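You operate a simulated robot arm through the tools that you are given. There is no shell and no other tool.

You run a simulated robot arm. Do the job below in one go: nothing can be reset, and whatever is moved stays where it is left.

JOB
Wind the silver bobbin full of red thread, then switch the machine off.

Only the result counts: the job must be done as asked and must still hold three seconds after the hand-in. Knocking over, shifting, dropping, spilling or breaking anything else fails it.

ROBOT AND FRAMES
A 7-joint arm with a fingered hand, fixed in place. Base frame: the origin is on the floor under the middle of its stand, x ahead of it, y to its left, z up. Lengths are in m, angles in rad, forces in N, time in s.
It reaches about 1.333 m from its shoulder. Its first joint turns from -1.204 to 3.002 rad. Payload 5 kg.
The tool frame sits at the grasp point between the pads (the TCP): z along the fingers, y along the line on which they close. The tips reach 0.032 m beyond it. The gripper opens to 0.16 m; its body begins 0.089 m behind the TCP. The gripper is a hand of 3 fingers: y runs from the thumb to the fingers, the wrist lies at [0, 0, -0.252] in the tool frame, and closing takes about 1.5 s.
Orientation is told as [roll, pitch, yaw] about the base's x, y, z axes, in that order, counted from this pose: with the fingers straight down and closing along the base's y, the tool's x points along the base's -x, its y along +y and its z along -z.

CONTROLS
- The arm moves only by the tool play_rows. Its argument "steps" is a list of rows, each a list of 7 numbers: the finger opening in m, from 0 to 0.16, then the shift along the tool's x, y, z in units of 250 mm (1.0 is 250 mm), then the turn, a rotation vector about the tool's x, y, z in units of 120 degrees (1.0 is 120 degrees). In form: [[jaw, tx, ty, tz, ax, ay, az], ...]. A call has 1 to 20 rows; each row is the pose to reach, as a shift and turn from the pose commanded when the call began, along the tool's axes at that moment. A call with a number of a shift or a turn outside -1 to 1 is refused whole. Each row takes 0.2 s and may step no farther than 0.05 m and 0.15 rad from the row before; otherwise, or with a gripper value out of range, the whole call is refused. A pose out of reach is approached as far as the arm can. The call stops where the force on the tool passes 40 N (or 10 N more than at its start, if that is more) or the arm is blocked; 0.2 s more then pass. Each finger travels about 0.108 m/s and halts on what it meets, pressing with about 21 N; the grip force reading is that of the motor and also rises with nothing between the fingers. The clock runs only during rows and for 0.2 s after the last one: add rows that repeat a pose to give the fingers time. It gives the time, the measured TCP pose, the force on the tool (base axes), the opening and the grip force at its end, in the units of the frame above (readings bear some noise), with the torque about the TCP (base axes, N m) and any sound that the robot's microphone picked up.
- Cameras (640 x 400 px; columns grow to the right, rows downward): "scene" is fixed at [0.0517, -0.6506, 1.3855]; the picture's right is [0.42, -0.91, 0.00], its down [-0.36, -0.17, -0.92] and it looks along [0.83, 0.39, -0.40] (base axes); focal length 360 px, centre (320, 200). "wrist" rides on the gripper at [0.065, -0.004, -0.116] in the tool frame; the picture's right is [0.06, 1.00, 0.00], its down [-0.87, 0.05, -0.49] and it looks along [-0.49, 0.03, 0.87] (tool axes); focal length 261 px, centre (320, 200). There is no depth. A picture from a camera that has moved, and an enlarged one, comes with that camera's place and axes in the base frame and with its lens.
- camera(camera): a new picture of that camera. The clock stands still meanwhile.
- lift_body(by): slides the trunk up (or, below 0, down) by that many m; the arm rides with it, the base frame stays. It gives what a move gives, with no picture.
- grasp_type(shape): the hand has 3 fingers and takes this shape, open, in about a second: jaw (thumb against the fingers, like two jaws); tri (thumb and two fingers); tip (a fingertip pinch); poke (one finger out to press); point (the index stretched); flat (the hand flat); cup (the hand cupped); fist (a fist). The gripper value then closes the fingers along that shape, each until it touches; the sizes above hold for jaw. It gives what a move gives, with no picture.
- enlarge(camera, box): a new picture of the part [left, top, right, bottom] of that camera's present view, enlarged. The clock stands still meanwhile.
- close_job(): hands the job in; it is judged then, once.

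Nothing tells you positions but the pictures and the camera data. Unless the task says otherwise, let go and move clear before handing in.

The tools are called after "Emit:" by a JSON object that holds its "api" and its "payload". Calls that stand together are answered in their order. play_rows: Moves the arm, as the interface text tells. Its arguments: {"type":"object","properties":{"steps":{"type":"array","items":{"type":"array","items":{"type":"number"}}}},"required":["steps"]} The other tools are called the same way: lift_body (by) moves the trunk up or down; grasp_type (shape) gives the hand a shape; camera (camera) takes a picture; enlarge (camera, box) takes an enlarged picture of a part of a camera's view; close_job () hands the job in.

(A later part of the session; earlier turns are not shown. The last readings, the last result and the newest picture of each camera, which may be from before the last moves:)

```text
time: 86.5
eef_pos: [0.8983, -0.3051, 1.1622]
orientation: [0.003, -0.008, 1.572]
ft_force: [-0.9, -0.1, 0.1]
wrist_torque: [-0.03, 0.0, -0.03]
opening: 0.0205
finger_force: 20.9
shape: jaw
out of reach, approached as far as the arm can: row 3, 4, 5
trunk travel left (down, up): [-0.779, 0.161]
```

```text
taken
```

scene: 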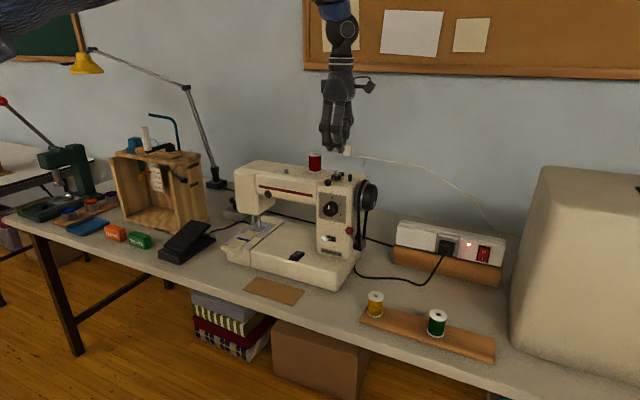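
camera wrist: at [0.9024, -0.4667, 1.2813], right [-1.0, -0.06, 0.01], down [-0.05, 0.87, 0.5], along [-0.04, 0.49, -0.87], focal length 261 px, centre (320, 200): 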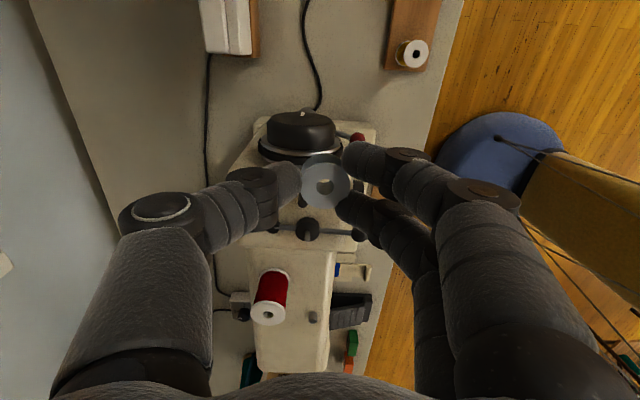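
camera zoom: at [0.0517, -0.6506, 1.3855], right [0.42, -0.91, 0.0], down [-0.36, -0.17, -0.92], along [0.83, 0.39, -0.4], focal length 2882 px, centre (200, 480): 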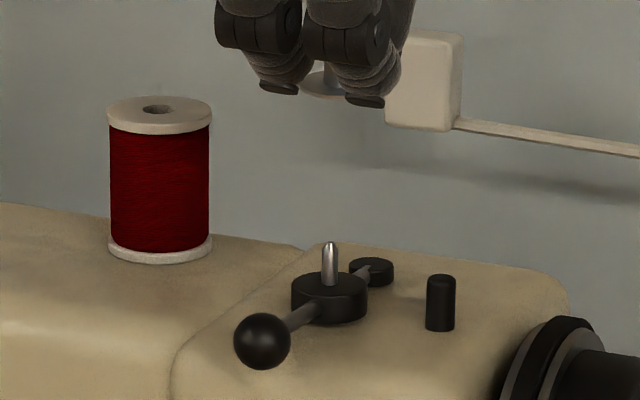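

The arm stops ~7 mm short here; a ~5° tilt toward +y gives the reach back while the bobbin's hole has enough play. I'll apply that tilt with the small correction.

Emit:
{"api": "play_rows", "payload": {"steps": [[0.01, 0, 0, 0, 0, -0.021, 0], [0.01, -0.0024, -0.0132, 0, 0, -0.0417, 0], [0.01, -0.0048, -0.0264, 0, 0, -0.0417, 0], [0.01, -0.0048, -0.0264, 0, 0, -0.0417, 0], [0.01, -0.0048, -0.0264, 0, 0, -0.0417, 0]]}}

Emit:
{"api": "enlarge", "payload": {"camera": "wrist", "box": [270, 120, 370, 220]}}

Emit:
{"api": "enlarge", "payload": {"camera": "scene", "box": [310, 140, 360, 190]}}

```text
time: 87.7
eef_pos: [0.9061, -0.3044, 1.1607]
orientation: [0.007, -0.091, 1.57]
ft_force: [0.6, -0.9, -0.2]
wrist_torque: [-0.01, -0.01, -0.01]
opening: 0.0205
finger_force: 20.9
shape: jaw
trunk travel left (down, up): [-0.779, 0.161]
```

```text
4.00 times, centred on (320, 170) of wrist
camera zoom: at [0.9116, -0.3815, 1.2711], right [-1.0, -0.06, 0.0], down [-0.05, 0.82, 0.57], along [-0.04, 0.57, -0.82], focal length 1043 px, centre (320, 320)
```

zoom: 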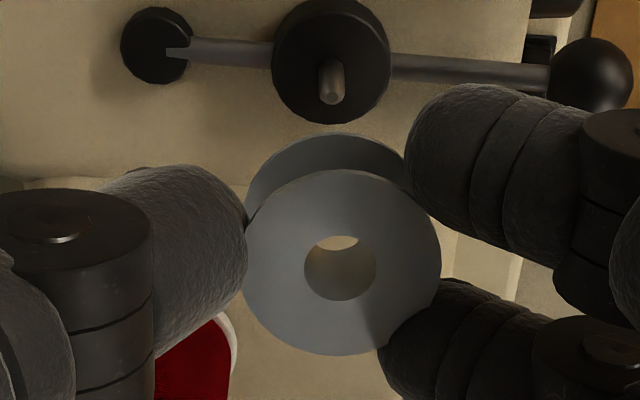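

```text
8.00 times, centred on (335, 165) of scene
camera zoom: at [0.0517, -0.6506, 1.3855], right [0.42, -0.91, 0.0], down [-0.36, -0.17, -0.92], along [0.83, 0.39, -0.4], focal length 2882 px, centre (200, 480)
```

zoom: 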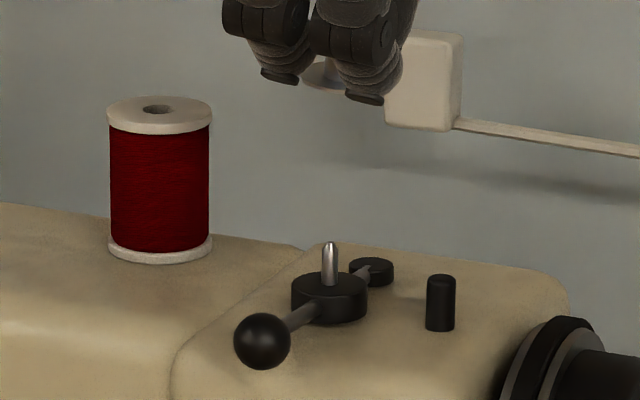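

Very close alignment per the wrist camera. Let me check the scene view in more detail before lowering.

Emit:
{"api": "enlarge", "payload": {"camera": "scene", "box": [335, 140, 365, 160]}}

Emit:
{"api": "lift_body", "payload": {"by": -0.03}}

Emit:
{"api": "enlarge", "payload": {"camera": "scene", "box": [325, 145, 365, 180]}}

Emit:
{"api": "enlarge", "payload": {"camera": "wrist", "box": [270, 120, 370, 220]}}

```text
16.00 times, centred on (350, 150) of scene
camera zoom: at [0.0517, -0.6506, 1.3855], right [0.42, -0.91, 0.0], down [-0.36, -0.17, -0.92], along [0.83, 0.39, -0.4], focal length 5764 px, centre (-160, 1000)
```

zoom: 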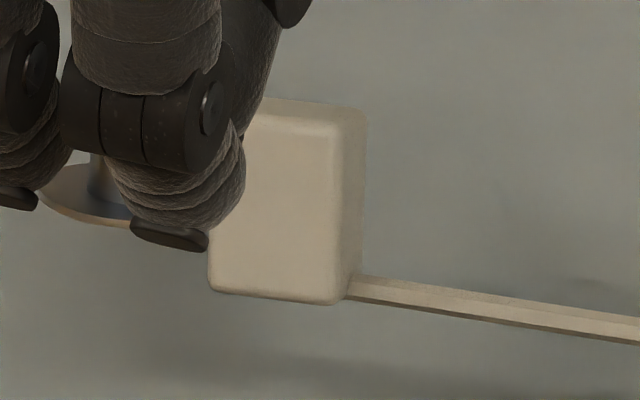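

```text
time: 88.5
eef_pos: [0.9058, -0.3044, 1.1322]
orientation: [0.005, -0.092, 1.57]
ft_force: [0.0, 0.2, -0.5]
wrist_torque: [-0.03, 0.0, 0.02]
opening: 0.0207
finger_force: 21.2
shape: jaw
trunk travel left (down, up): [-0.748, 0.191]
```

```text
11.43 times, centred on (345, 162) of scene
camera zoom: at [0.0517, -0.6506, 1.3855], right [0.42, -0.91, 0.0], down [-0.36, -0.17, -0.92], along [0.83, 0.39, -0.4], focal length 4118 px, centre (34, 629)
```

zoom: 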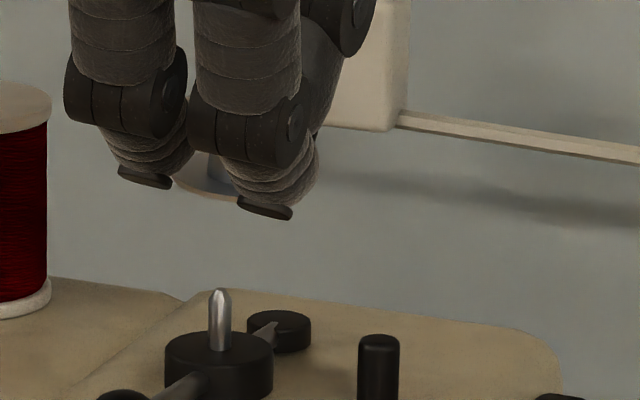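

```text
4.00 times, centred on (320, 170) of wrist
camera zoom: at [0.9111, -0.3812, 1.2417], right [-1.0, -0.06, 0.0], down [-0.05, 0.82, 0.57], along [-0.04, 0.57, -0.82], focal length 1043 px, centre (320, 320)
```

zoom: 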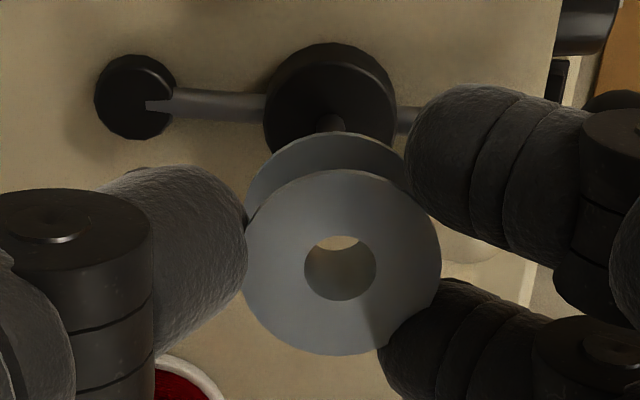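

Alignment within ~1–2 mm. Lower in steps watching forces.

Emit:
{"api": "lift_body", "payload": {"by": -0.018}}

Emit:
{"api": "enlarge", "payload": {"camera": "wrist", "box": [280, 130, 360, 210]}}

Emit:
{"api": "enlarge", "payload": {"camera": "scene", "box": [325, 150, 365, 185]}}

```text
time: 89.1
eef_pos: [0.9063, -0.3059, 1.1146]
orientation: [0.007, -0.091, 1.571]
ft_force: [-0.2, -0.2, 0.0]
wrist_torque: [0.02, -0.04, -0.01]
opening: 0.0205
finger_force: 21.1
shape: jaw
trunk travel left (down, up): [-0.73, 0.209]
```

```text
5.00 times, centred on (320, 170) of wrist
camera zoom: at [0.9112, -0.3813, 1.2235], right [-1.0, -0.06, 0.0], down [-0.05, 0.82, 0.57], along [-0.04, 0.57, -0.82], focal length 1303 px, centre (320, 350)
```

zoom: 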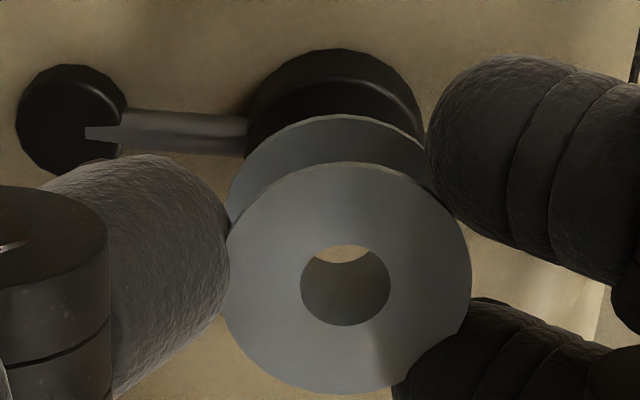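

```text
11.43 times, centred on (345, 168) of scene
camera zoom: at [0.0517, -0.6506, 1.3855], right [0.42, -0.91, 0.0], down [-0.36, -0.17, -0.92], along [0.83, 0.39, -0.4], focal length 4118 px, centre (34, 571)
```

zoom: 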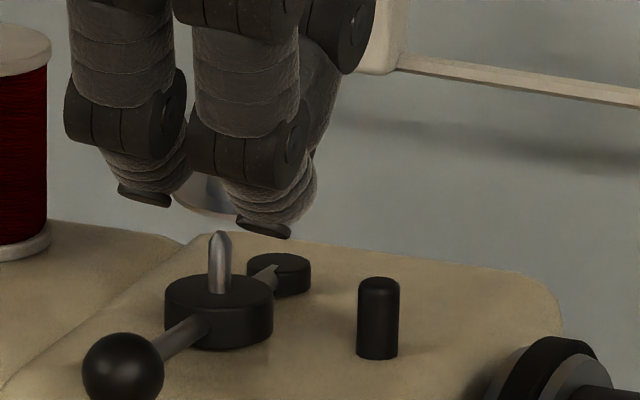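

The scene view suggests ~2 mm toward -y; I'll shift +1.5 mm in y and continue down in small steps.

Emit:
{"api": "play_rows", "payload": {"steps": [[0.01, -0.006, 0, 0.0005, 0, 0, 0], [0.01, -0.006, 0, 0.0005, 0, 0, 0]]}}

Emit:
{"api": "lift_body", "payload": {"by": -0.006}}

Emit:
{"api": "enlarge", "payload": {"camera": "wrist", "box": [280, 130, 360, 210]}}

Emit:
{"api": "enlarge", "payload": {"camera": "scene", "box": [330, 155, 360, 180]}}

```text
time: 89.7
eef_pos: [0.905, -0.3035, 1.1135]
orientation: [0.008, -0.092, 1.57]
ft_force: [-0.1, -0.1, 0.0]
wrist_torque: [-0.04, 0.02, -0.02]
opening: 0.0204
finger_force: 21.7
shape: jaw
trunk travel left (down, up): [-0.73, 0.209]
```

```text
time: 90.3
eef_pos: [0.9043, -0.3024, 1.1076]
orientation: [0.006, -0.092, 1.569]
ft_force: [-0.9, -0.1, 0.2]
wrist_torque: [-0.01, 0.02, -0.02]
opening: 0.0206
finger_force: 21.3
shape: jaw
trunk travel left (down, up): [-0.724, 0.215]
```

```text
5.00 times, centred on (320, 170) of wrist
camera zoom: at [0.9111, -0.38, 1.2172], right [-1.0, -0.06, 0.0], down [-0.05, 0.82, 0.57], along [-0.04, 0.57, -0.82], focal length 1303 px, centre (320, 350)
```

zoom: 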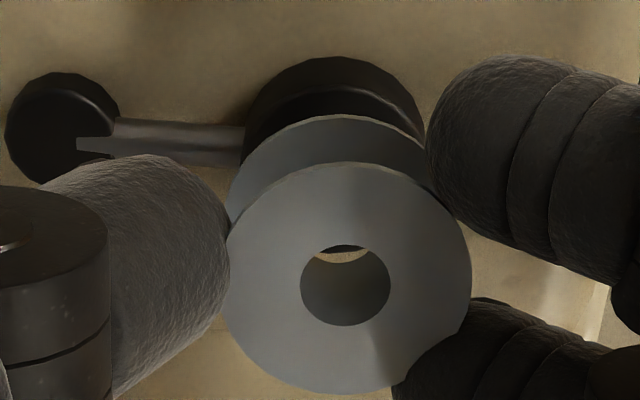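

```text
16.00 times, centred on (345, 168) of scene
camera zoom: at [0.0517, -0.6506, 1.3855], right [0.42, -0.91, 0.0], down [-0.36, -0.17, -0.92], along [0.83, 0.39, -0.4], focal length 5764 px, centre (-80, 720)
```

zoom: 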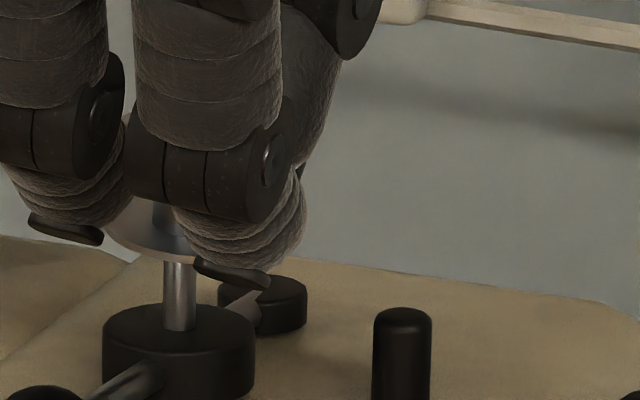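

No contact force; the spindle is entering the hole. Continue lowering.

Emit:
{"api": "lift_body", "payload": {"by": -0.005}}

Emit:
{"api": "enlarge", "payload": {"camera": "wrist", "box": [280, 130, 360, 210]}}

Emit:
{"api": "enlarge", "payload": {"camera": "scene", "box": [330, 155, 360, 180]}}

```text
time: 90.8
eef_pos: [0.9051, -0.3038, 1.103]
orientation: [0.007, -0.091, 1.57]
ft_force: [-0.3, -0.5, 0.7]
wrist_torque: [-0.01, 0.01, 0.0]
opening: 0.0209
finger_force: 21.0
shape: jaw
trunk travel left (down, up): [-0.72, 0.22]
```

```text
5.00 times, centred on (320, 170) of wrist
camera zoom: at [0.911, -0.3799, 1.2123], right [-1.0, -0.06, 0.0], down [-0.05, 0.82, 0.57], along [-0.04, 0.57, -0.82], focal length 1303 px, centre (320, 350)
```

zoom: 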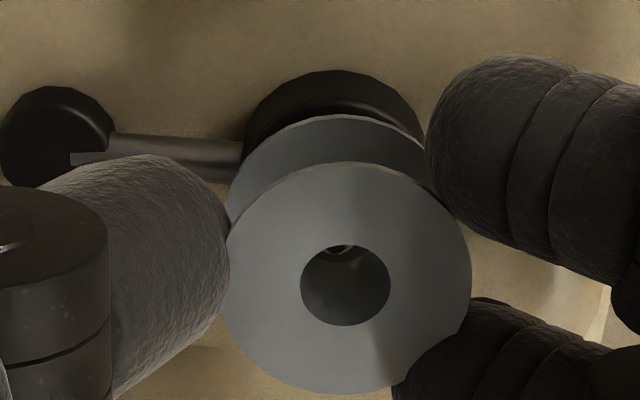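

```text
16.00 times, centred on (345, 168) of scene
camera zoom: at [0.0517, -0.6506, 1.3855], right [0.42, -0.91, 0.0], down [-0.36, -0.17, -0.92], along [0.83, 0.39, -0.4], focal length 5764 px, centre (-80, 720)
```

zoom: 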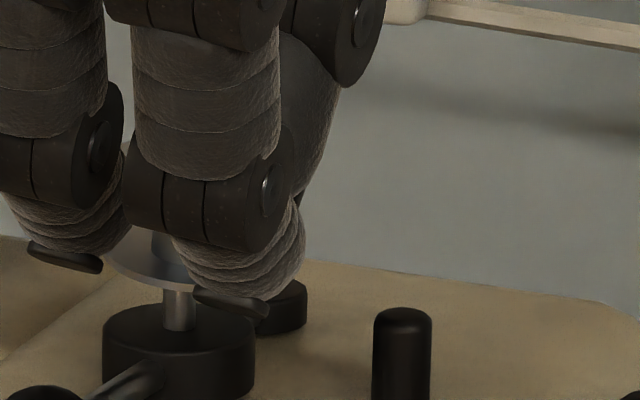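

The spindle tip is visible inside the hole. A few more millimetres.

Emit:
{"api": "lift_body", "payload": {"by": -0.004}}

Emit:
{"api": "lift_body", "payload": {"by": -0.002}}

Emit:
{"api": "enlarge", "payload": {"camera": "wrist", "box": [280, 130, 360, 210]}}

Emit:
{"api": "enlarge", "payload": {"camera": "scene", "box": [330, 155, 360, 180]}}

```text
time: 91.4
eef_pos: [0.9053, -0.303, 1.099]
orientation: [0.007, -0.092, 1.57]
ft_force: [-0.1, 0.3, -0.4]
wrist_torque: [0.0, -0.02, 0.0]
opening: 0.0204
finger_force: 20.7
shape: jaw
trunk travel left (down, up): [-0.716, 0.224]
```

```text
time: 91.9
eef_pos: [0.9054, -0.3031, 1.0971]
orientation: [0.007, -0.091, 1.569]
ft_force: [0.1, -0.3, 0.4]
wrist_torque: [0.01, -0.02, -0.03]
opening: 0.0207
finger_force: 21.0
shape: jaw
trunk travel left (down, up): [-0.714, 0.226]
```

```text
5.00 times, centred on (320, 170) of wrist
camera zoom: at [0.911, -0.3799, 1.2063], right [-1.0, -0.06, 0.0], down [-0.05, 0.82, 0.57], along [-0.04, 0.57, -0.82], focal length 1303 px, centre (320, 350)
```

zoom: 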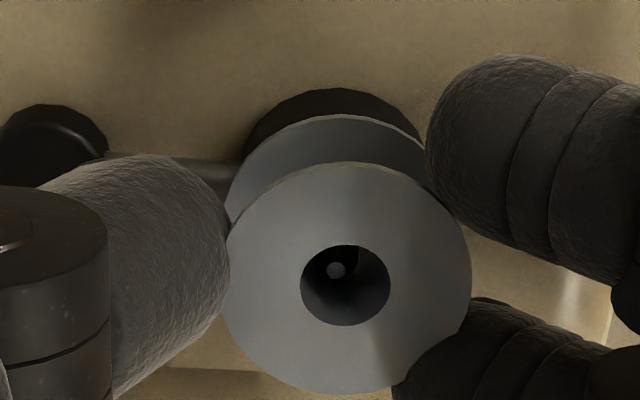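

```text
16.00 times, centred on (345, 168) of scene
camera zoom: at [0.0517, -0.6506, 1.3855], right [0.42, -0.91, 0.0], down [-0.36, -0.17, -0.92], along [0.83, 0.39, -0.4], focal length 5764 px, centre (-80, 720)
```

zoom: 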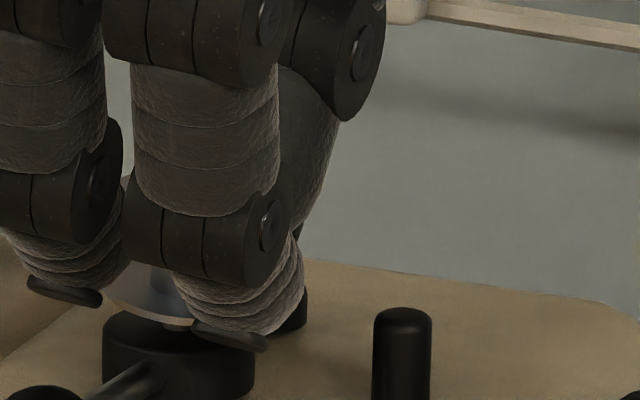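

The bobbin is nearly on the seat. One more millimetre, then open gently.

Emit:
{"api": "lift_body", "payload": {"by": -0.001}}

Emit:
{"api": "play_rows", "payload": {"steps": [[0.024, 0, 0, 0, 0, 0, 0], [0.027, 0, 0, 0, 0, 0, 0], [0.03, 0, 0, 0, 0, 0, 0], [0.033, 0, 0, 0, 0, 0, 0], [0.036, 0, 0, 0, 0, 0, 0], [0.036, 0, 0, 0, 0, 0, 0]]}}

Emit:
{"api": "enlarge", "payload": {"camera": "wrist", "box": [260, 120, 380, 220]}}

Emit:
{"api": "enlarge", "payload": {"camera": "scene", "box": [325, 155, 365, 190]}}

```text
time: 92.4
eef_pos: [0.9047, -0.3046, 1.0959]
orientation: [0.008, -0.091, 1.57]
ft_force: [0.1, -0.8, 0.5]
wrist_torque: [0.03, -0.02, -0.01]
opening: 0.0208
finger_force: 21.0
shape: jaw
trunk travel left (down, up): [-0.712, 0.227]
```

```text
time: 93.8
eef_pos: [0.9049, -0.3035, 1.0958]
orientation: [0.007, -0.091, 1.57]
ft_force: [1.0, 0.1, 0.5]
wrist_torque: [-0.02, -0.02, 0.02]
opening: 0.0354
finger_force: 0.1
shape: jaw
trunk travel left (down, up): [-0.712, 0.227]
```

```text
4.00 times, centred on (320, 170) of wrist
camera zoom: at [0.9111, -0.38, 1.2053], right [-1.0, -0.06, 0.0], down [-0.05, 0.82, 0.57], along [-0.04, 0.57, -0.82], focal length 1043 px, centre (320, 320)
```

zoom: 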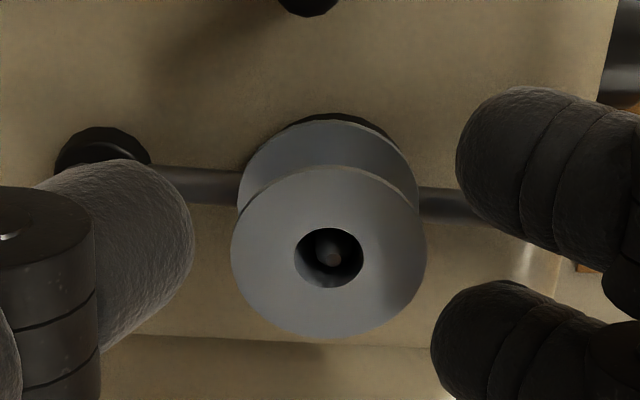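

```text
11.43 times, centred on (345, 172) of scene
camera zoom: at [0.0517, -0.6506, 1.3855], right [0.42, -0.91, 0.0], down [-0.36, -0.17, -0.92], along [0.83, 0.39, -0.4], focal length 4118 px, centre (34, 514)
```

zoom: 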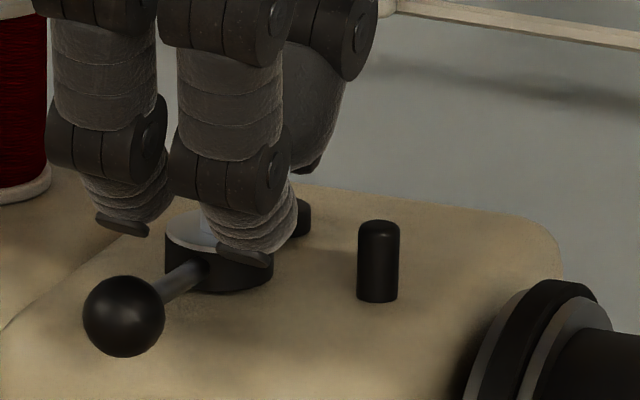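

The bobbin sits on the winder spindle. Rise straight up with the trunk and look.

Emit:
{"api": "lift_body", "payload": {"by": 0.1}}

Emit:
{"api": "enlarge", "payload": {"camera": "scene", "box": [300, 140, 390, 210]}}

Emit:
{"api": "enlarge", "payload": {"camera": "wrist", "box": [260, 60, 400, 200]}}

```text
time: 95.1
eef_pos: [0.9063, -0.3039, 1.1962]
orientation: [0.008, -0.092, 1.57]
ft_force: [0.5, 0.8, 0.0]
wrist_torque: [-0.04, -0.02, 0.02]
opening: 0.0352
finger_force: 0.0
shape: jaw
trunk travel left (down, up): [-0.812, 0.127]
```

```text
5.71 times, centred on (345, 175) of scene
camera zoom: at [0.0517, -0.6506, 1.3855], right [0.42, -0.91, 0.0], down [-0.36, -0.17, -0.92], along [0.83, 0.39, -0.4], focal length 2059 px, centre (177, 343)
```

zoom: 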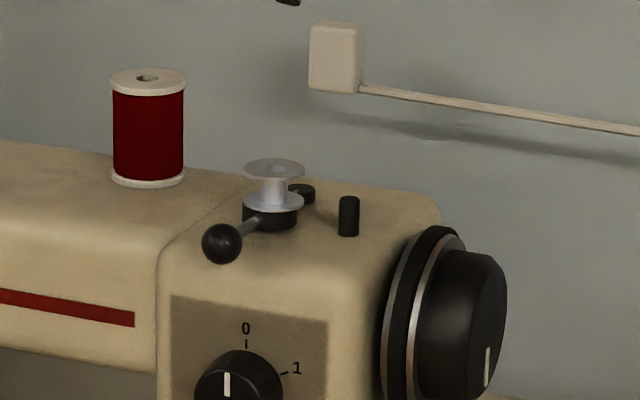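

```text
2.86 times, centred on (330, 130) of wrist
camera zoom: at [0.9113, -0.3802, 1.3048], right [-1.0, -0.06, 0.0], down [-0.05, 0.82, 0.57], along [-0.04, 0.57, -0.82], focal length 745 px, centre (291, 400)
```

zoom: 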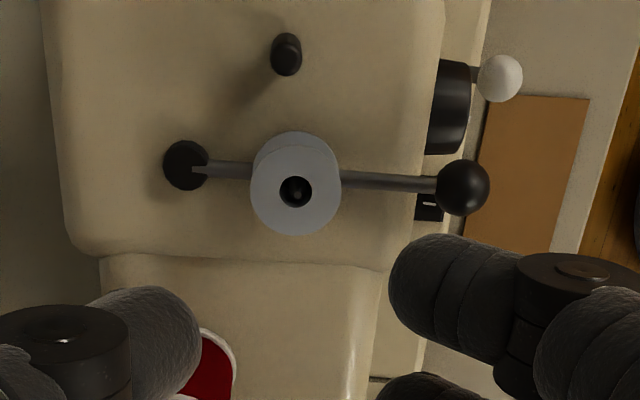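

Both the spool and the bobbin are in place. Next, I'll swing the winder arm toward the stop peg (−y) by its ball handle: turn the hand to yaw 0, above the ball, fingers to straddle it.

Emit:
{"api": "play_rows", "payload": {"steps": [[0.04, -0.001, 0.02, 0.005, 0.0028, 0.0028, 0.0625], [0.05, -0.002, 0.04, 0.01, 0.0057, 0.0057, 0.125], [0.06, -0.003, 0.06, 0.016, 0.0085, 0.0085, 0.187], [0.06, -0.005, 0.08, 0.022, 0.0114, 0.0114, 0.25], [0.06, -0.006, 0.1, 0.027, 0.0142, 0.0142, 0.312], [0.06, -0.007, 0.12, 0.033, 0.017, 0.017, 0.375], [0.06, -0.008, 0.14, 0.038, 0.0199, 0.0199, 0.437], [0.06, -0.009, 0.16, 0.044, 0.0227, 0.0227, 0.5], [0.06, -0.011, 0.18, 0.049, 0.0256, 0.0256, 0.562], [0.06, -0.012, 0.2, 0.055, 0.0284, 0.0284, 0.625], [0.06, -0.013, 0.22, 0.06, 0.0313, 0.0313, 0.687], [0.06, -0.014, 0.24, 0.0656, 0.0341, 0.0341, 0.7496]]}}

Emit:
{"api": "camera", "payload": {"camera": "wrist"}}

Emit:
{"api": "enlarge", "payload": {"camera": "wrist", "box": [220, 90, 420, 240]}}

```text
time: 97.7
eef_pos: [0.8449, -0.2984, 1.1806]
orientation: [0.0, 0.005, 0.001]
ft_force: [0.3, 0.0, -0.4]
wrist_torque: [0.0, 0.02, 0.01]
opening: 0.0595
finger_force: 0.0
shape: jaw
trunk travel left (down, up): [-0.812, 0.127]
```

```text
taken
camera wrist: at [0.782, -0.3032, 1.2969], right [-0.06, 1.0, 0.0], down [0.87, 0.05, 0.49], along [0.48, 0.03, -0.87], focal length 261 px, centre (320, 200)
```

wrist: 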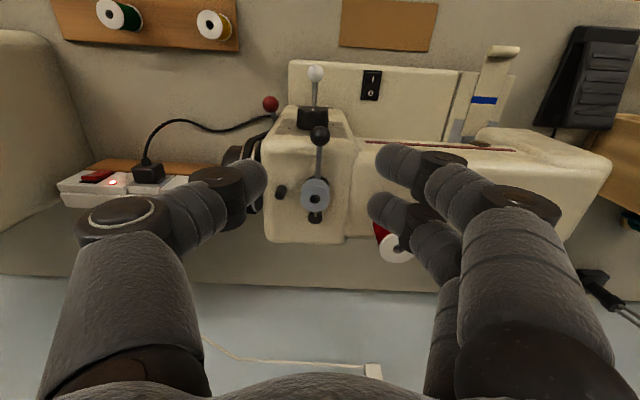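

```text
2.67 times, centred on (320, 165) of wrist
camera zoom: at [0.782, -0.3032, 1.2969], right [-0.06, 1.0, 0.0], down [0.87, 0.05, 0.49], along [0.48, 0.03, -0.87], focal length 695 px, centre (320, 293)
```

zoom: 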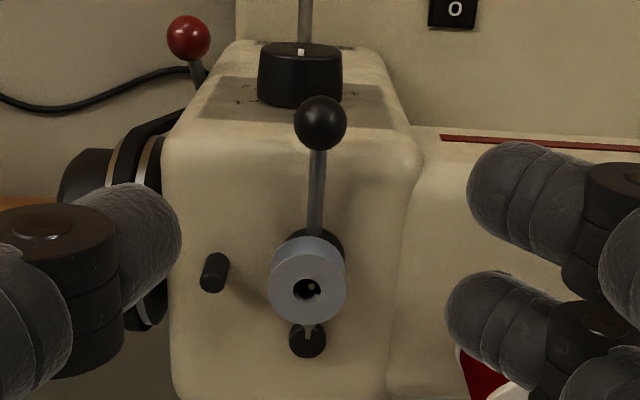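

The ball handle is between the fingers in plan view. Lower with the trunk to straddle it.

Emit:
{"api": "lift_body", "payload": {"by": -0.07}}

Emit:
{"api": "enlarge", "payload": {"camera": "wrist", "box": [220, 90, 420, 240]}}

Emit:
{"api": "enlarge", "payload": {"camera": "scene", "box": [290, 130, 390, 210]}}

```text
time: 98.8
eef_pos: [0.8449, -0.2982, 1.1108]
orientation: [0.001, 0.006, -0.001]
ft_force: [0.3, -0.1, -0.2]
wrist_torque: [0.0, 0.02, -0.01]
opening: 0.0598
finger_force: 0.0
shape: jaw
trunk travel left (down, up): [-0.742, 0.197]
```

```text
2.67 times, centred on (320, 165) of wrist
camera zoom: at [0.7821, -0.3032, 1.2272], right [-0.06, 1.0, 0.0], down [0.87, 0.05, 0.49], along [0.49, 0.03, -0.87], focal length 695 px, centre (320, 293)
```

zoom: 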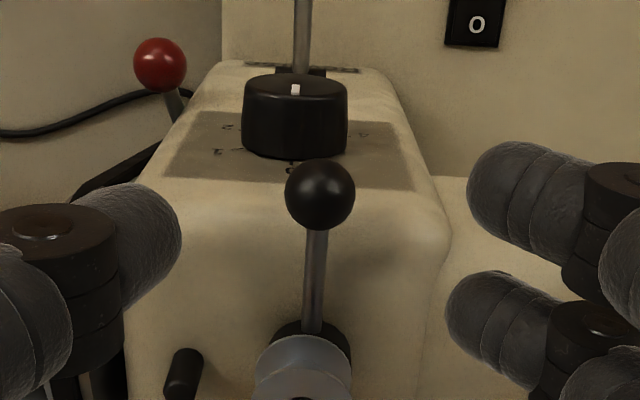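

```text
5.00 times, centred on (340, 170) of scene
camera zoom: at [0.0517, -0.6506, 1.3855], right [0.42, -0.91, 0.0], down [-0.36, -0.17, -0.92], along [0.83, 0.39, -0.4], focal length 1801 px, centre (220, 350)
```

zoom: 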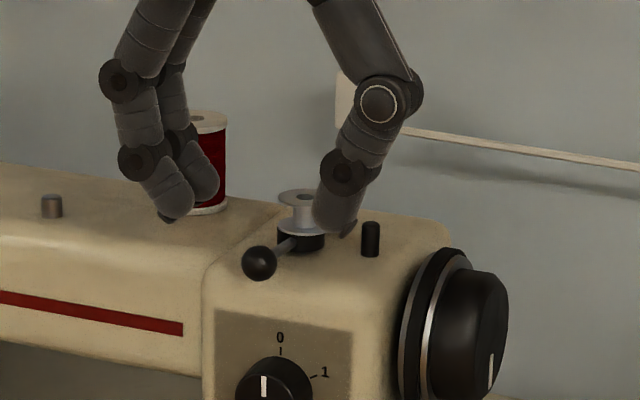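

Emit:
{"api": "lift_body", "payload": {"by": -0.026}}

Emit:
{"api": "enlarge", "payload": {"camera": "wrist", "box": [220, 90, 420, 240]}}

Emit:
{"api": "enlarge", "payload": {"camera": "scene", "box": [300, 140, 380, 200]}}

```text
time: 99.5
eef_pos: [0.8459, -0.2978, 1.0854]
orientation: [0.001, 0.008, 0.0]
ft_force: [0.4, 0.4, 0.0]
wrist_torque: [-0.01, -0.01, 0.01]
opening: 0.0594
finger_force: 0.1
shape: jaw
trunk travel left (down, up): [-0.716, 0.223]
```

```text
2.67 times, centred on (320, 165) of wrist
camera zoom: at [0.7819, -0.303, 1.2014], right [-0.06, 1.0, 0.0], down [0.87, 0.05, 0.49], along [0.49, 0.03, -0.87], focal length 695 px, centre (320, 293)
```

zoom: 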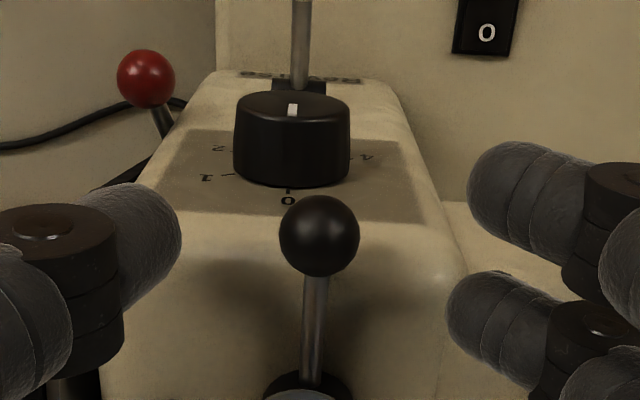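

```text
6.67 times, centred on (340, 170) of scene
camera zoom: at [0.0517, -0.6506, 1.3855], right [0.42, -0.91, 0.0], down [-0.36, -0.17, -0.92], along [0.83, 0.39, -0.4], focal length 2402 px, centre (187, 400)
```

zoom: 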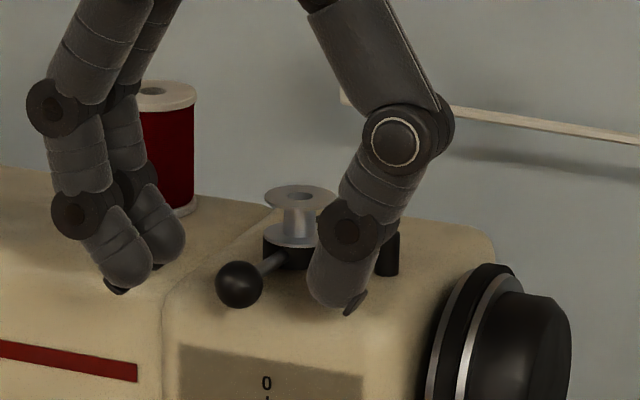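

The thumb would come close to the handwheel rim if I drag the ball this way, so I'd rather push it with a single finger. I'll rise and try the "point" shape to see its geometry.

Emit:
{"api": "lift_body", "payload": {"by": 0.11}}

Emit:
{"api": "grasp_type", "payload": {"shape": "point"}}

Emit:
{"api": "camera", "payload": {"camera": "wrist"}}

Emit:
{"api": "enlarge", "payload": {"camera": "scene", "box": [270, 20, 410, 200]}}

```text
time: 100.9
eef_pos: [0.8448, -0.2988, 1.1936]
orientation: [0.001, 0.007, 0.001]
ft_force: [0.2, 0.3, -0.3]
wrist_torque: [-0.01, 0.03, -0.01]
opening: 0.0593
finger_force: 0.1
shape: jaw
trunk travel left (down, up): [-0.826, 0.113]
```

```text
time: 101.8
eef_pos: [0.8449, -0.2986, 1.1945]
orientation: [0.001, 0.007, -0.001]
ft_force: [-0.1, -0.2, -0.3]
wrist_torque: [0.04, -0.01, -0.01]
opening: 0.0
finger_force: 0.1
shape: point
trunk travel left (down, up): [-0.826, 0.113]
```

```text
taken
camera wrist: at [0.7823, -0.3034, 1.3109], right [-0.06, 1.0, 0.0], down [0.87, 0.05, 0.49], along [0.48, 0.03, -0.87], focal length 261 px, centre (320, 200)
```

wrist: 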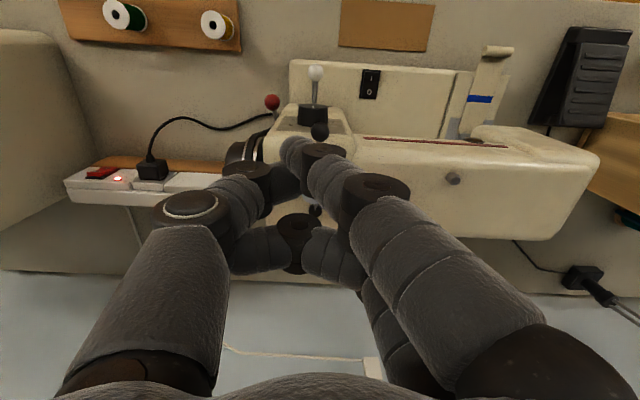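

```text
2.22 times, centred on (340, 110) of scene
camera zoom: at [0.0517, -0.6506, 1.3855], right [0.42, -0.91, 0.0], down [-0.36, -0.17, -0.92], along [0.83, 0.39, -0.4], focal length 801 px, centre (276, 400)
```

zoom: 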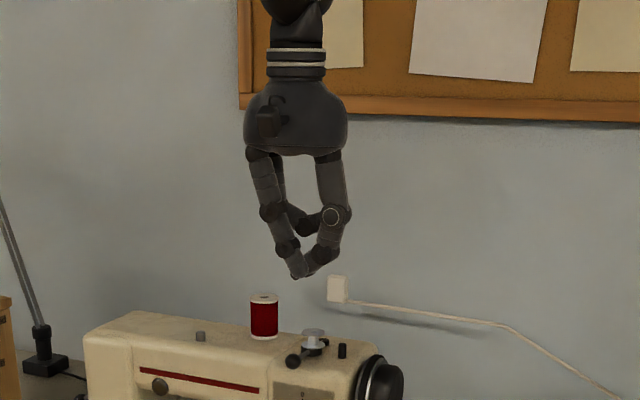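

The index and thumb converge at the tip in this state. I'll see how the opening value changes the "point" shape.

Emit:
{"api": "play_rows", "payload": {"steps": [[0.16, 0, 0, 0, 0, 0, 0], [0.16, 0, 0, 0, 0, 0, 0], [0.16, 0, 0, 0, 0, 0, 0], [0.16, 0, 0, 0, 0, 0, 0], [0.16, 0, 0, 0, 0, 0, 0], [0.16, 0, 0, 0, 0, 0, 0]]}}

Emit:
{"api": "camera", "payload": {"camera": "wrist"}}

Emit:
{"api": "enlarge", "payload": {"camera": "scene", "box": [270, 20, 410, 200]}}

```text
time: 103.2
eef_pos: [0.8447, -0.298, 1.1942]
orientation: [0.0, 0.009, 0.001]
ft_force: [0.7, 0.3, 0.1]
wrist_torque: [0.01, -0.01, -0.01]
opening: 0.0001
finger_force: 0.2
shape: point
trunk travel left (down, up): [-0.826, 0.113]
```

```text
taken
camera wrist: at [0.7823, -0.3033, 1.3108], right [-0.06, 1.0, 0.0], down [0.87, 0.05, 0.49], along [0.48, 0.03, -0.87], focal length 261 px, centre (320, 200)
```

wrist: 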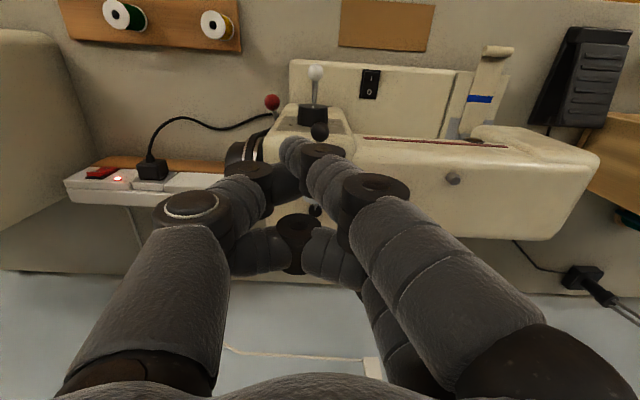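

```text
2.22 times, centred on (340, 110) of scene
camera zoom: at [0.0517, -0.6506, 1.3855], right [0.42, -0.91, 0.0], down [-0.36, -0.17, -0.92], along [0.83, 0.39, -0.4], focal length 801 px, centre (276, 400)
```

zoom: 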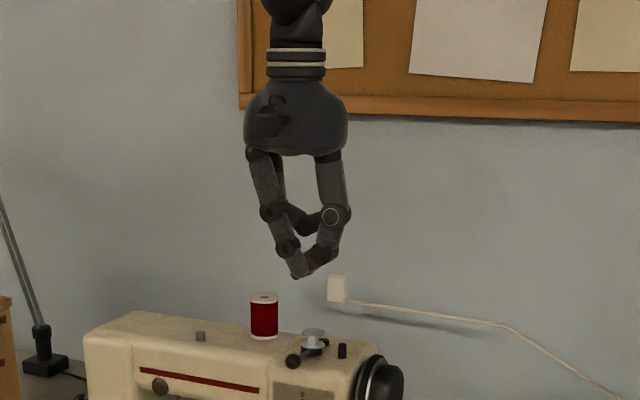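

"point" is a fixed shape with the thumb tucked near the index. Let me look at "poke".

Emit:
{"api": "grasp_type", "payload": {"shape": "poke"}}

Emit:
{"api": "camera", "payload": {"camera": "wrist"}}

Emit:
{"api": "enlarge", "payload": {"camera": "scene", "box": [270, 20, 410, 200]}}

```text
time: 104.1
eef_pos: [0.8457, -0.2985, 1.1938]
orientation: [0.0, 0.008, -0.001]
ft_force: [-0.6, 0.0, -0.8]
wrist_torque: [0.03, -0.02, 0.05]
opening: 0.0
finger_force: 0.0
shape: poke
trunk travel left (down, up): [-0.826, 0.113]
```

```text
taken
camera wrist: at [0.7823, -0.3034, 1.3109], right [-0.06, 1.0, 0.0], down [0.87, 0.05, 0.49], along [0.48, 0.03, -0.87], focal length 261 px, centre (320, 200)
```

wrist: 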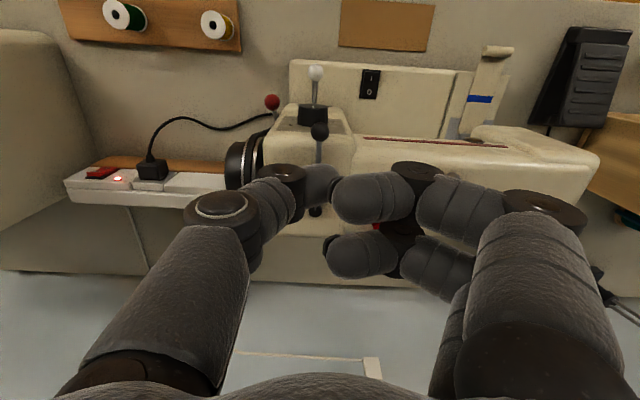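

```text
2.22 times, centred on (340, 110) of scene
camera zoom: at [0.0517, -0.6506, 1.3855], right [0.42, -0.91, 0.0], down [-0.36, -0.17, -0.92], along [0.83, 0.39, -0.4], focal length 801 px, centre (276, 400)
```

zoom: 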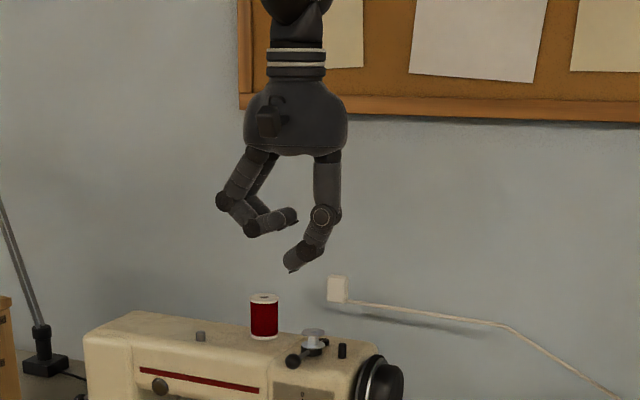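

"poke" extends the thumb alone, which suits pushing. I'll turn to yaw 90° with a slight tilt so the thumb tip comes down on the +y side of the ball handle.

Emit:
{"api": "play_rows", "payload": {"steps": [[0, -0.0033, 0.0067, 0, -0.0055, -0.0055, -0.0623], [0, -0.0067, 0.0133, 0, -0.0109, -0.0109, -0.1246], [0, -0.01, 0.02, 0, -0.0164, -0.0164, -0.187], [0, -0.0133, 0.0267, 0, -0.0218, -0.0218, -0.2493], [0, -0.0167, 0.0333, 0, -0.0273, -0.0273, -0.3116], [0, -0.02, 0.04, 0, -0.0328, -0.0328, -0.3739], [0, -0.0233, 0.0467, 0, -0.0382, -0.0382, -0.4362], [0, -0.0267, 0.0533, 0, -0.0437, -0.0437, -0.4985], [0, -0.03, 0.06, 0, -0.0491, -0.0491, -0.5609], [0, -0.0333, 0.0667, 0, -0.0546, -0.0546, -0.6232], [0, -0.0367, 0.0733, 0, -0.06, -0.06, -0.6855], [0, -0.04, 0.08, 0, -0.0655, -0.0655, -0.7478]]}}

Emit:
{"api": "camera", "payload": {"camera": "wrist"}}

Emit:
{"api": "enlarge", "payload": {"camera": "scene", "box": [280, 80, 400, 210]}}

```text
time: 106.7
eef_pos: [0.8547, -0.2784, 1.1949]
orientation: [0.007, -0.175, 1.57]
ft_force: [0.7, -0.2, -0.1]
wrist_torque: [0.02, 0.0, 0.02]
opening: 0.0
finger_force: 20.8
shape: jaw
trunk travel left (down, up): [-0.826, 0.113]
```

```text
taken
camera wrist: at [0.8613, -0.3636, 1.2969], right [-1.0, -0.06, 0.0], down [-0.05, 0.77, 0.64], along [-0.04, 0.64, -0.77], focal length 261 px, centre (320, 200)
```

wrist: 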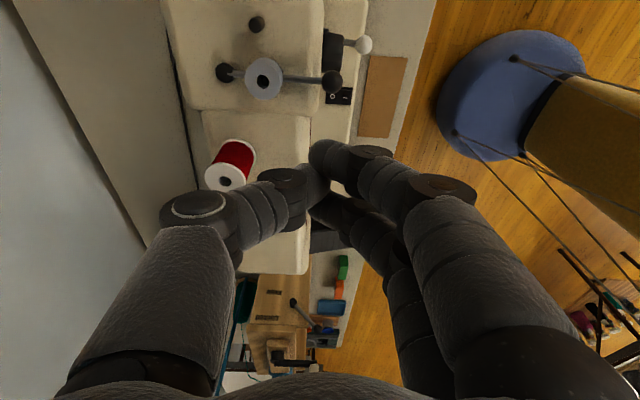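

```text
3.08 times, centred on (340, 145) of scene
camera zoom: at [0.0517, -0.6506, 1.3855], right [0.42, -0.91, 0.0], down [-0.36, -0.17, -0.92], along [0.83, 0.39, -0.4], focal length 1109 px, centre (258, 369)
```

zoom: 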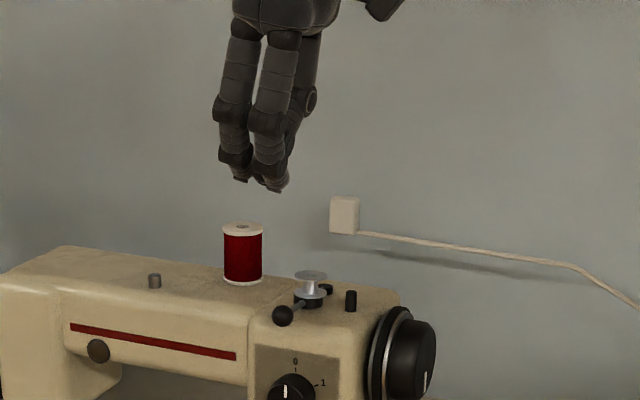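

Commanding 0 closed the hand back to a jaw; the shape is held with the value at "open". I'll set "poke" again and keep the value at 0.16.

Emit:
{"api": "grasp_type", "payload": {"shape": "poke"}}

Emit:
{"api": "camera", "payload": {"camera": "wrist"}}

Emit:
{"api": "enlarge", "payload": {"camera": "scene", "box": [280, 80, 400, 210]}}

```text
time: 107.6
eef_pos: [0.8549, -0.2777, 1.1941]
orientation: [0.006, -0.174, 1.566]
ft_force: [1.0, -0.8, -0.3]
wrist_torque: [0.0, 0.01, 0.01]
opening: 0.0001
finger_force: 0.1
shape: poke
trunk travel left (down, up): [-0.826, 0.113]
```

```text
taken
camera wrist: at [0.8609, -0.3637, 1.297], right [-1.0, -0.06, 0.0], down [-0.05, 0.77, 0.64], along [-0.03, 0.63, -0.77], focal length 261 px, centre (320, 200)
```

wrist: 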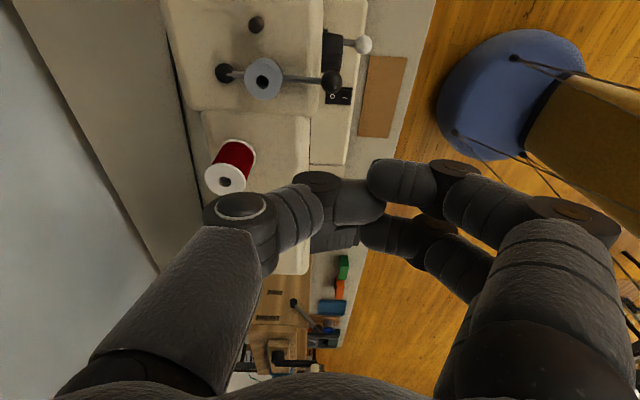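

```text
3.08 times, centred on (340, 145) of scene
camera zoom: at [0.0517, -0.6506, 1.3855], right [0.42, -0.91, 0.0], down [-0.36, -0.17, -0.92], along [0.83, 0.39, -0.4], focal length 1109 px, centre (258, 369)
```

zoom: 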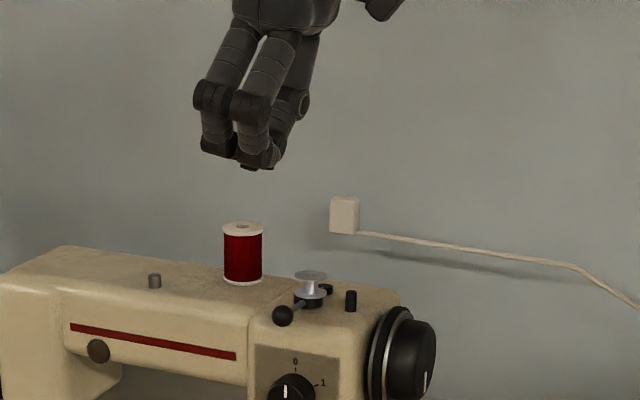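

Emit:
{"api": "play_rows", "payload": {"steps": [[0.16, 0, 0, 0, 0, 0, 0], [0.16, 0, 0, 0, 0, 0, 0], [0.16, 0, 0, 0, 0, 0, 0], [0.16, 0, 0, 0, 0, 0, 0], [0.16, 0, 0, 0, 0, 0, 0]]}}

Emit:
{"api": "camera", "payload": {"camera": "wrist"}}

Emit:
{"api": "enlarge", "payload": {"camera": "scene", "box": [280, 80, 400, 210]}}

```text
time: 108.8
eef_pos: [0.8552, -0.2797, 1.1951]
orientation: [0.007, -0.175, 1.571]
ft_force: [-0.2, -0.6, 0.6]
wrist_torque: [0.0, 0.03, -0.01]
opening: 0.0
finger_force: 0.1
shape: poke
trunk travel left (down, up): [-0.826, 0.113]
```

```text
taken
camera wrist: at [0.8609, -0.3637, 1.297], right [-1.0, -0.06, 0.0], down [-0.05, 0.77, 0.64], along [-0.04, 0.63, -0.77], focal length 261 px, centre (320, 200)
```

wrist: 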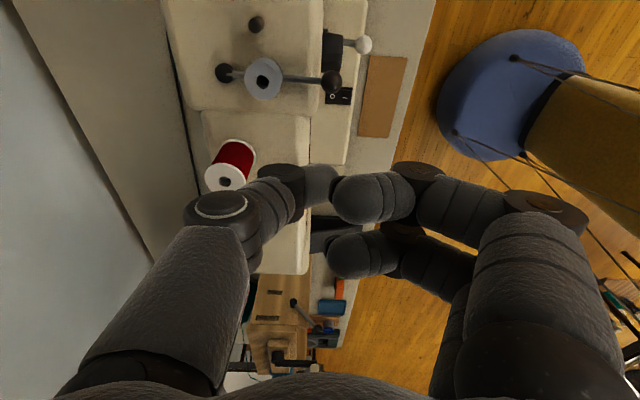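

```text
3.08 times, centred on (340, 145) of scene
camera zoom: at [0.0517, -0.6506, 1.3855], right [0.42, -0.91, 0.0], down [-0.36, -0.17, -0.92], along [0.83, 0.39, -0.4], focal length 1109 px, centre (258, 369)
```

zoom: 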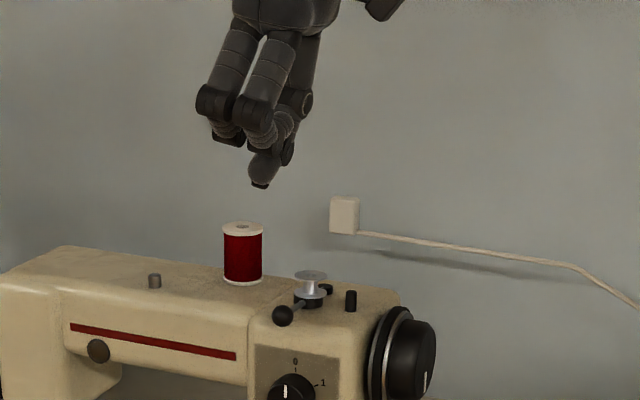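

The thumb tip is now at about TCP + (-0.012, +0.007, -0.030). I'll position it on the +y side of the ball and lower with the trunk.

Emit:
{"api": "play_rows", "payload": {"steps": [[0.16, -0.0315, -0.024, 0.0056, 0, 0, 0], [0.16, -0.0315, -0.024, 0.0056, 0, 0, 0]]}}

Emit:
{"api": "lift_body", "payload": {"by": -0.085}}

Emit:
{"api": "camera", "payload": {"camera": "wrist"}}

Emit:
{"api": "enlarge", "payload": {"camera": "scene", "box": [300, 120, 380, 190]}}

```text
time: 109.4
eef_pos: [0.8611, -0.2705, 1.1952]
orientation: [0.007, -0.176, 1.569]
ft_force: [0.1, -0.5, 0.3]
wrist_torque: [-0.01, 0.0, -0.06]
opening: 0.0001
finger_force: 0.1
shape: poke
trunk travel left (down, up): [-0.826, 0.113]
```

```text
time: 110.7
eef_pos: [0.8608, -0.2698, 1.1103]
orientation: [0.007, -0.175, 1.569]
ft_force: [0.4, 0.0, 1.1]
wrist_torque: [-0.01, 0.03, -0.01]
opening: 0.0001
finger_force: 0.1
shape: poke
trunk travel left (down, up): [-0.742, 0.198]
```

```text
taken
camera wrist: at [0.8666, -0.3557, 1.2125], right [-1.0, -0.06, 0.0], down [-0.05, 0.77, 0.64], along [-0.04, 0.63, -0.77], focal length 261 px, centre (320, 200)
```

wrist: 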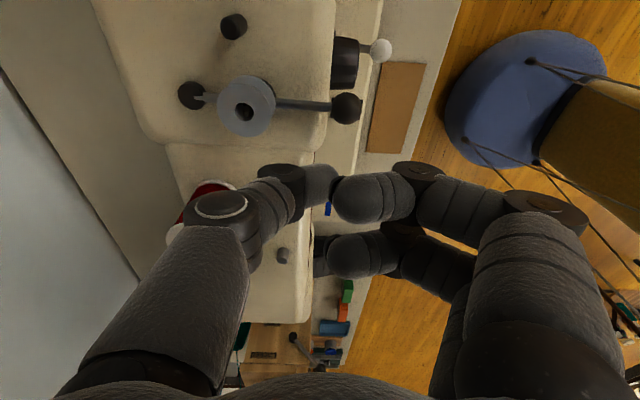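

```text
5.71 times, centred on (340, 155) of scene
camera zoom: at [0.0517, -0.6506, 1.3855], right [0.42, -0.91, 0.0], down [-0.36, -0.17, -0.92], along [0.83, 0.39, -0.4], focal length 2059 px, centre (206, 457)
```

zoom: 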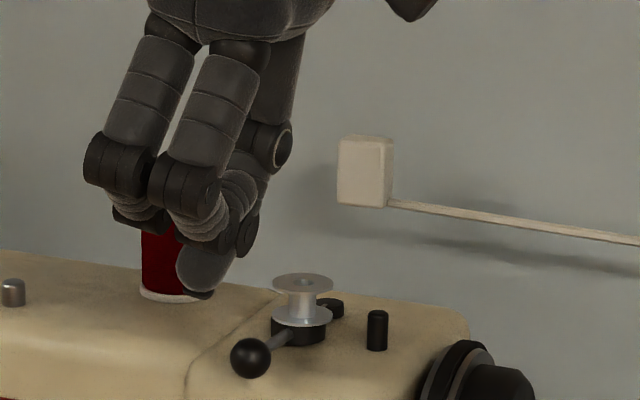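

Emit:
{"api": "lift_body", "payload": {"by": -0.03}}

Emit:
{"api": "enlarge", "payload": {"camera": "wrist", "box": [220, 80, 400, 220]}}

Emit:
{"api": "enlarge", "payload": {"camera": "scene", "box": [310, 140, 370, 195]}}

```text
time: 111.4
eef_pos: [0.8611, -0.2713, 1.0793]
orientation: [0.007, -0.175, 1.569]
ft_force: [0.7, -0.1, 0.3]
wrist_torque: [0.0, -0.03, -0.02]
opening: 0.0
finger_force: 0.0
shape: poke
trunk travel left (down, up): [-0.712, 0.228]
```

```text
2.86 times, centred on (310, 150) of wrist
camera zoom: at [0.8662, -0.3558, 1.1823], right [-1.0, -0.06, 0.0], down [-0.05, 0.77, 0.64], along [-0.04, 0.63, -0.77], focal length 745 px, centre (349, 343)
```

zoom: 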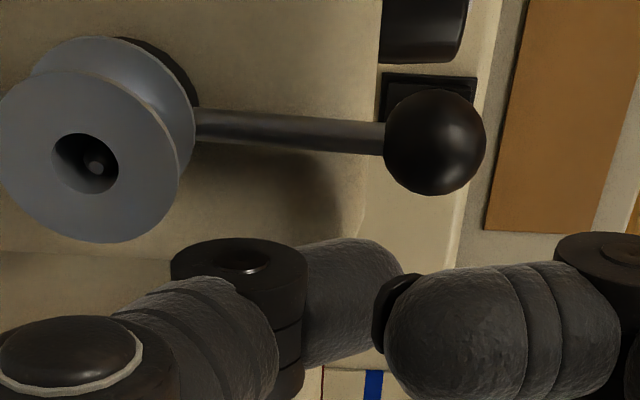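

```text
7.27 times, centred on (340, 168) of scene
camera zoom: at [0.0517, -0.6506, 1.3855], right [0.42, -0.91, 0.0], down [-0.36, -0.17, -0.92], along [0.83, 0.39, -0.4], focal length 2620 px, centre (174, 436)
```

zoom: 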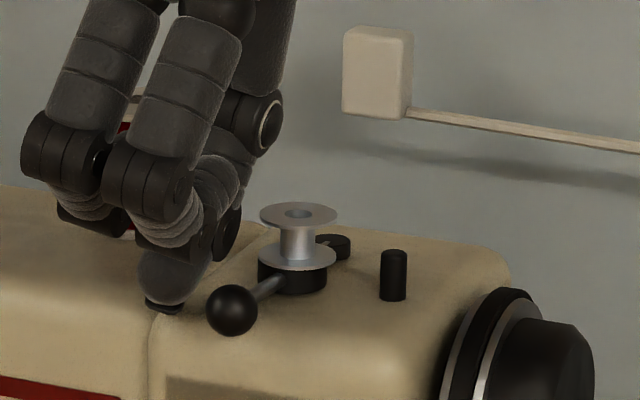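

The thumb tip is beside the ball at the right height. I'll push slowly toward −y.

Emit:
{"api": "play_rows", "payload": {"steps": [[0.16, 0.0197, 0, -0.0035, 0, 0, 0], [0.16, 0.0394, 0, -0.007, 0, 0, 0], [0.16, 0.0591, 0, -0.0105, 0, 0, 0], [0.16, 0.0788, 0, -0.014, 0, 0, 0], [0.16, 0.0985, 0, -0.0174, 0, 0, 0], [0.16, 0.1182, 0, -0.0209, 0, 0, 0]]}}

Emit:
{"api": "enlarge", "payload": {"camera": "wrist", "box": [220, 80, 400, 220]}}

Emit:
{"api": "enlarge", "payload": {"camera": "scene", "box": [310, 140, 370, 195]}}

```text
time: 112.8
eef_pos: [0.8616, -0.3, 1.0794]
orientation: [0.007, -0.174, 1.569]
ft_force: [0.3, 0.0, -0.3]
wrist_torque: [-0.01, -0.06, -0.01]
opening: 0.0
finger_force: 0.0
shape: poke
trunk travel left (down, up): [-0.712, 0.228]
```

```text
2.86 times, centred on (310, 150) of wrist
camera zoom: at [0.8661, -0.3856, 1.1823], right [-1.0, -0.06, 0.0], down [-0.05, 0.77, 0.64], along [-0.03, 0.63, -0.77], focal length 745 px, centre (349, 343)
```

zoom: 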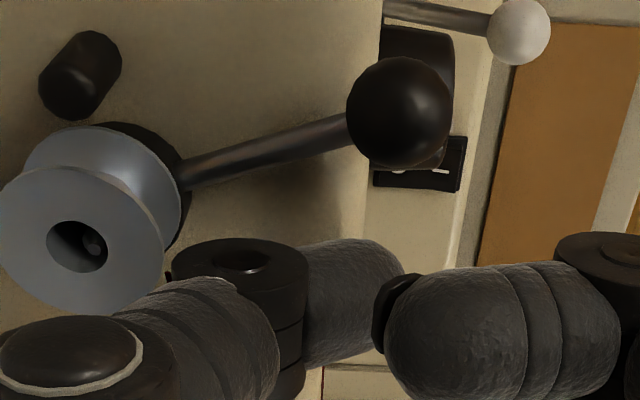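

```text
7.27 times, centred on (340, 168) of scene
camera zoom: at [0.0517, -0.6506, 1.3855], right [0.42, -0.91, 0.0], down [-0.36, -0.17, -0.92], along [0.83, 0.39, -0.4], focal length 2620 px, centre (174, 436)
```

zoom: 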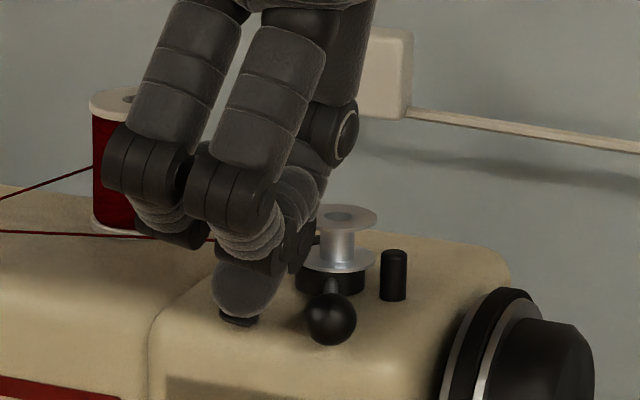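

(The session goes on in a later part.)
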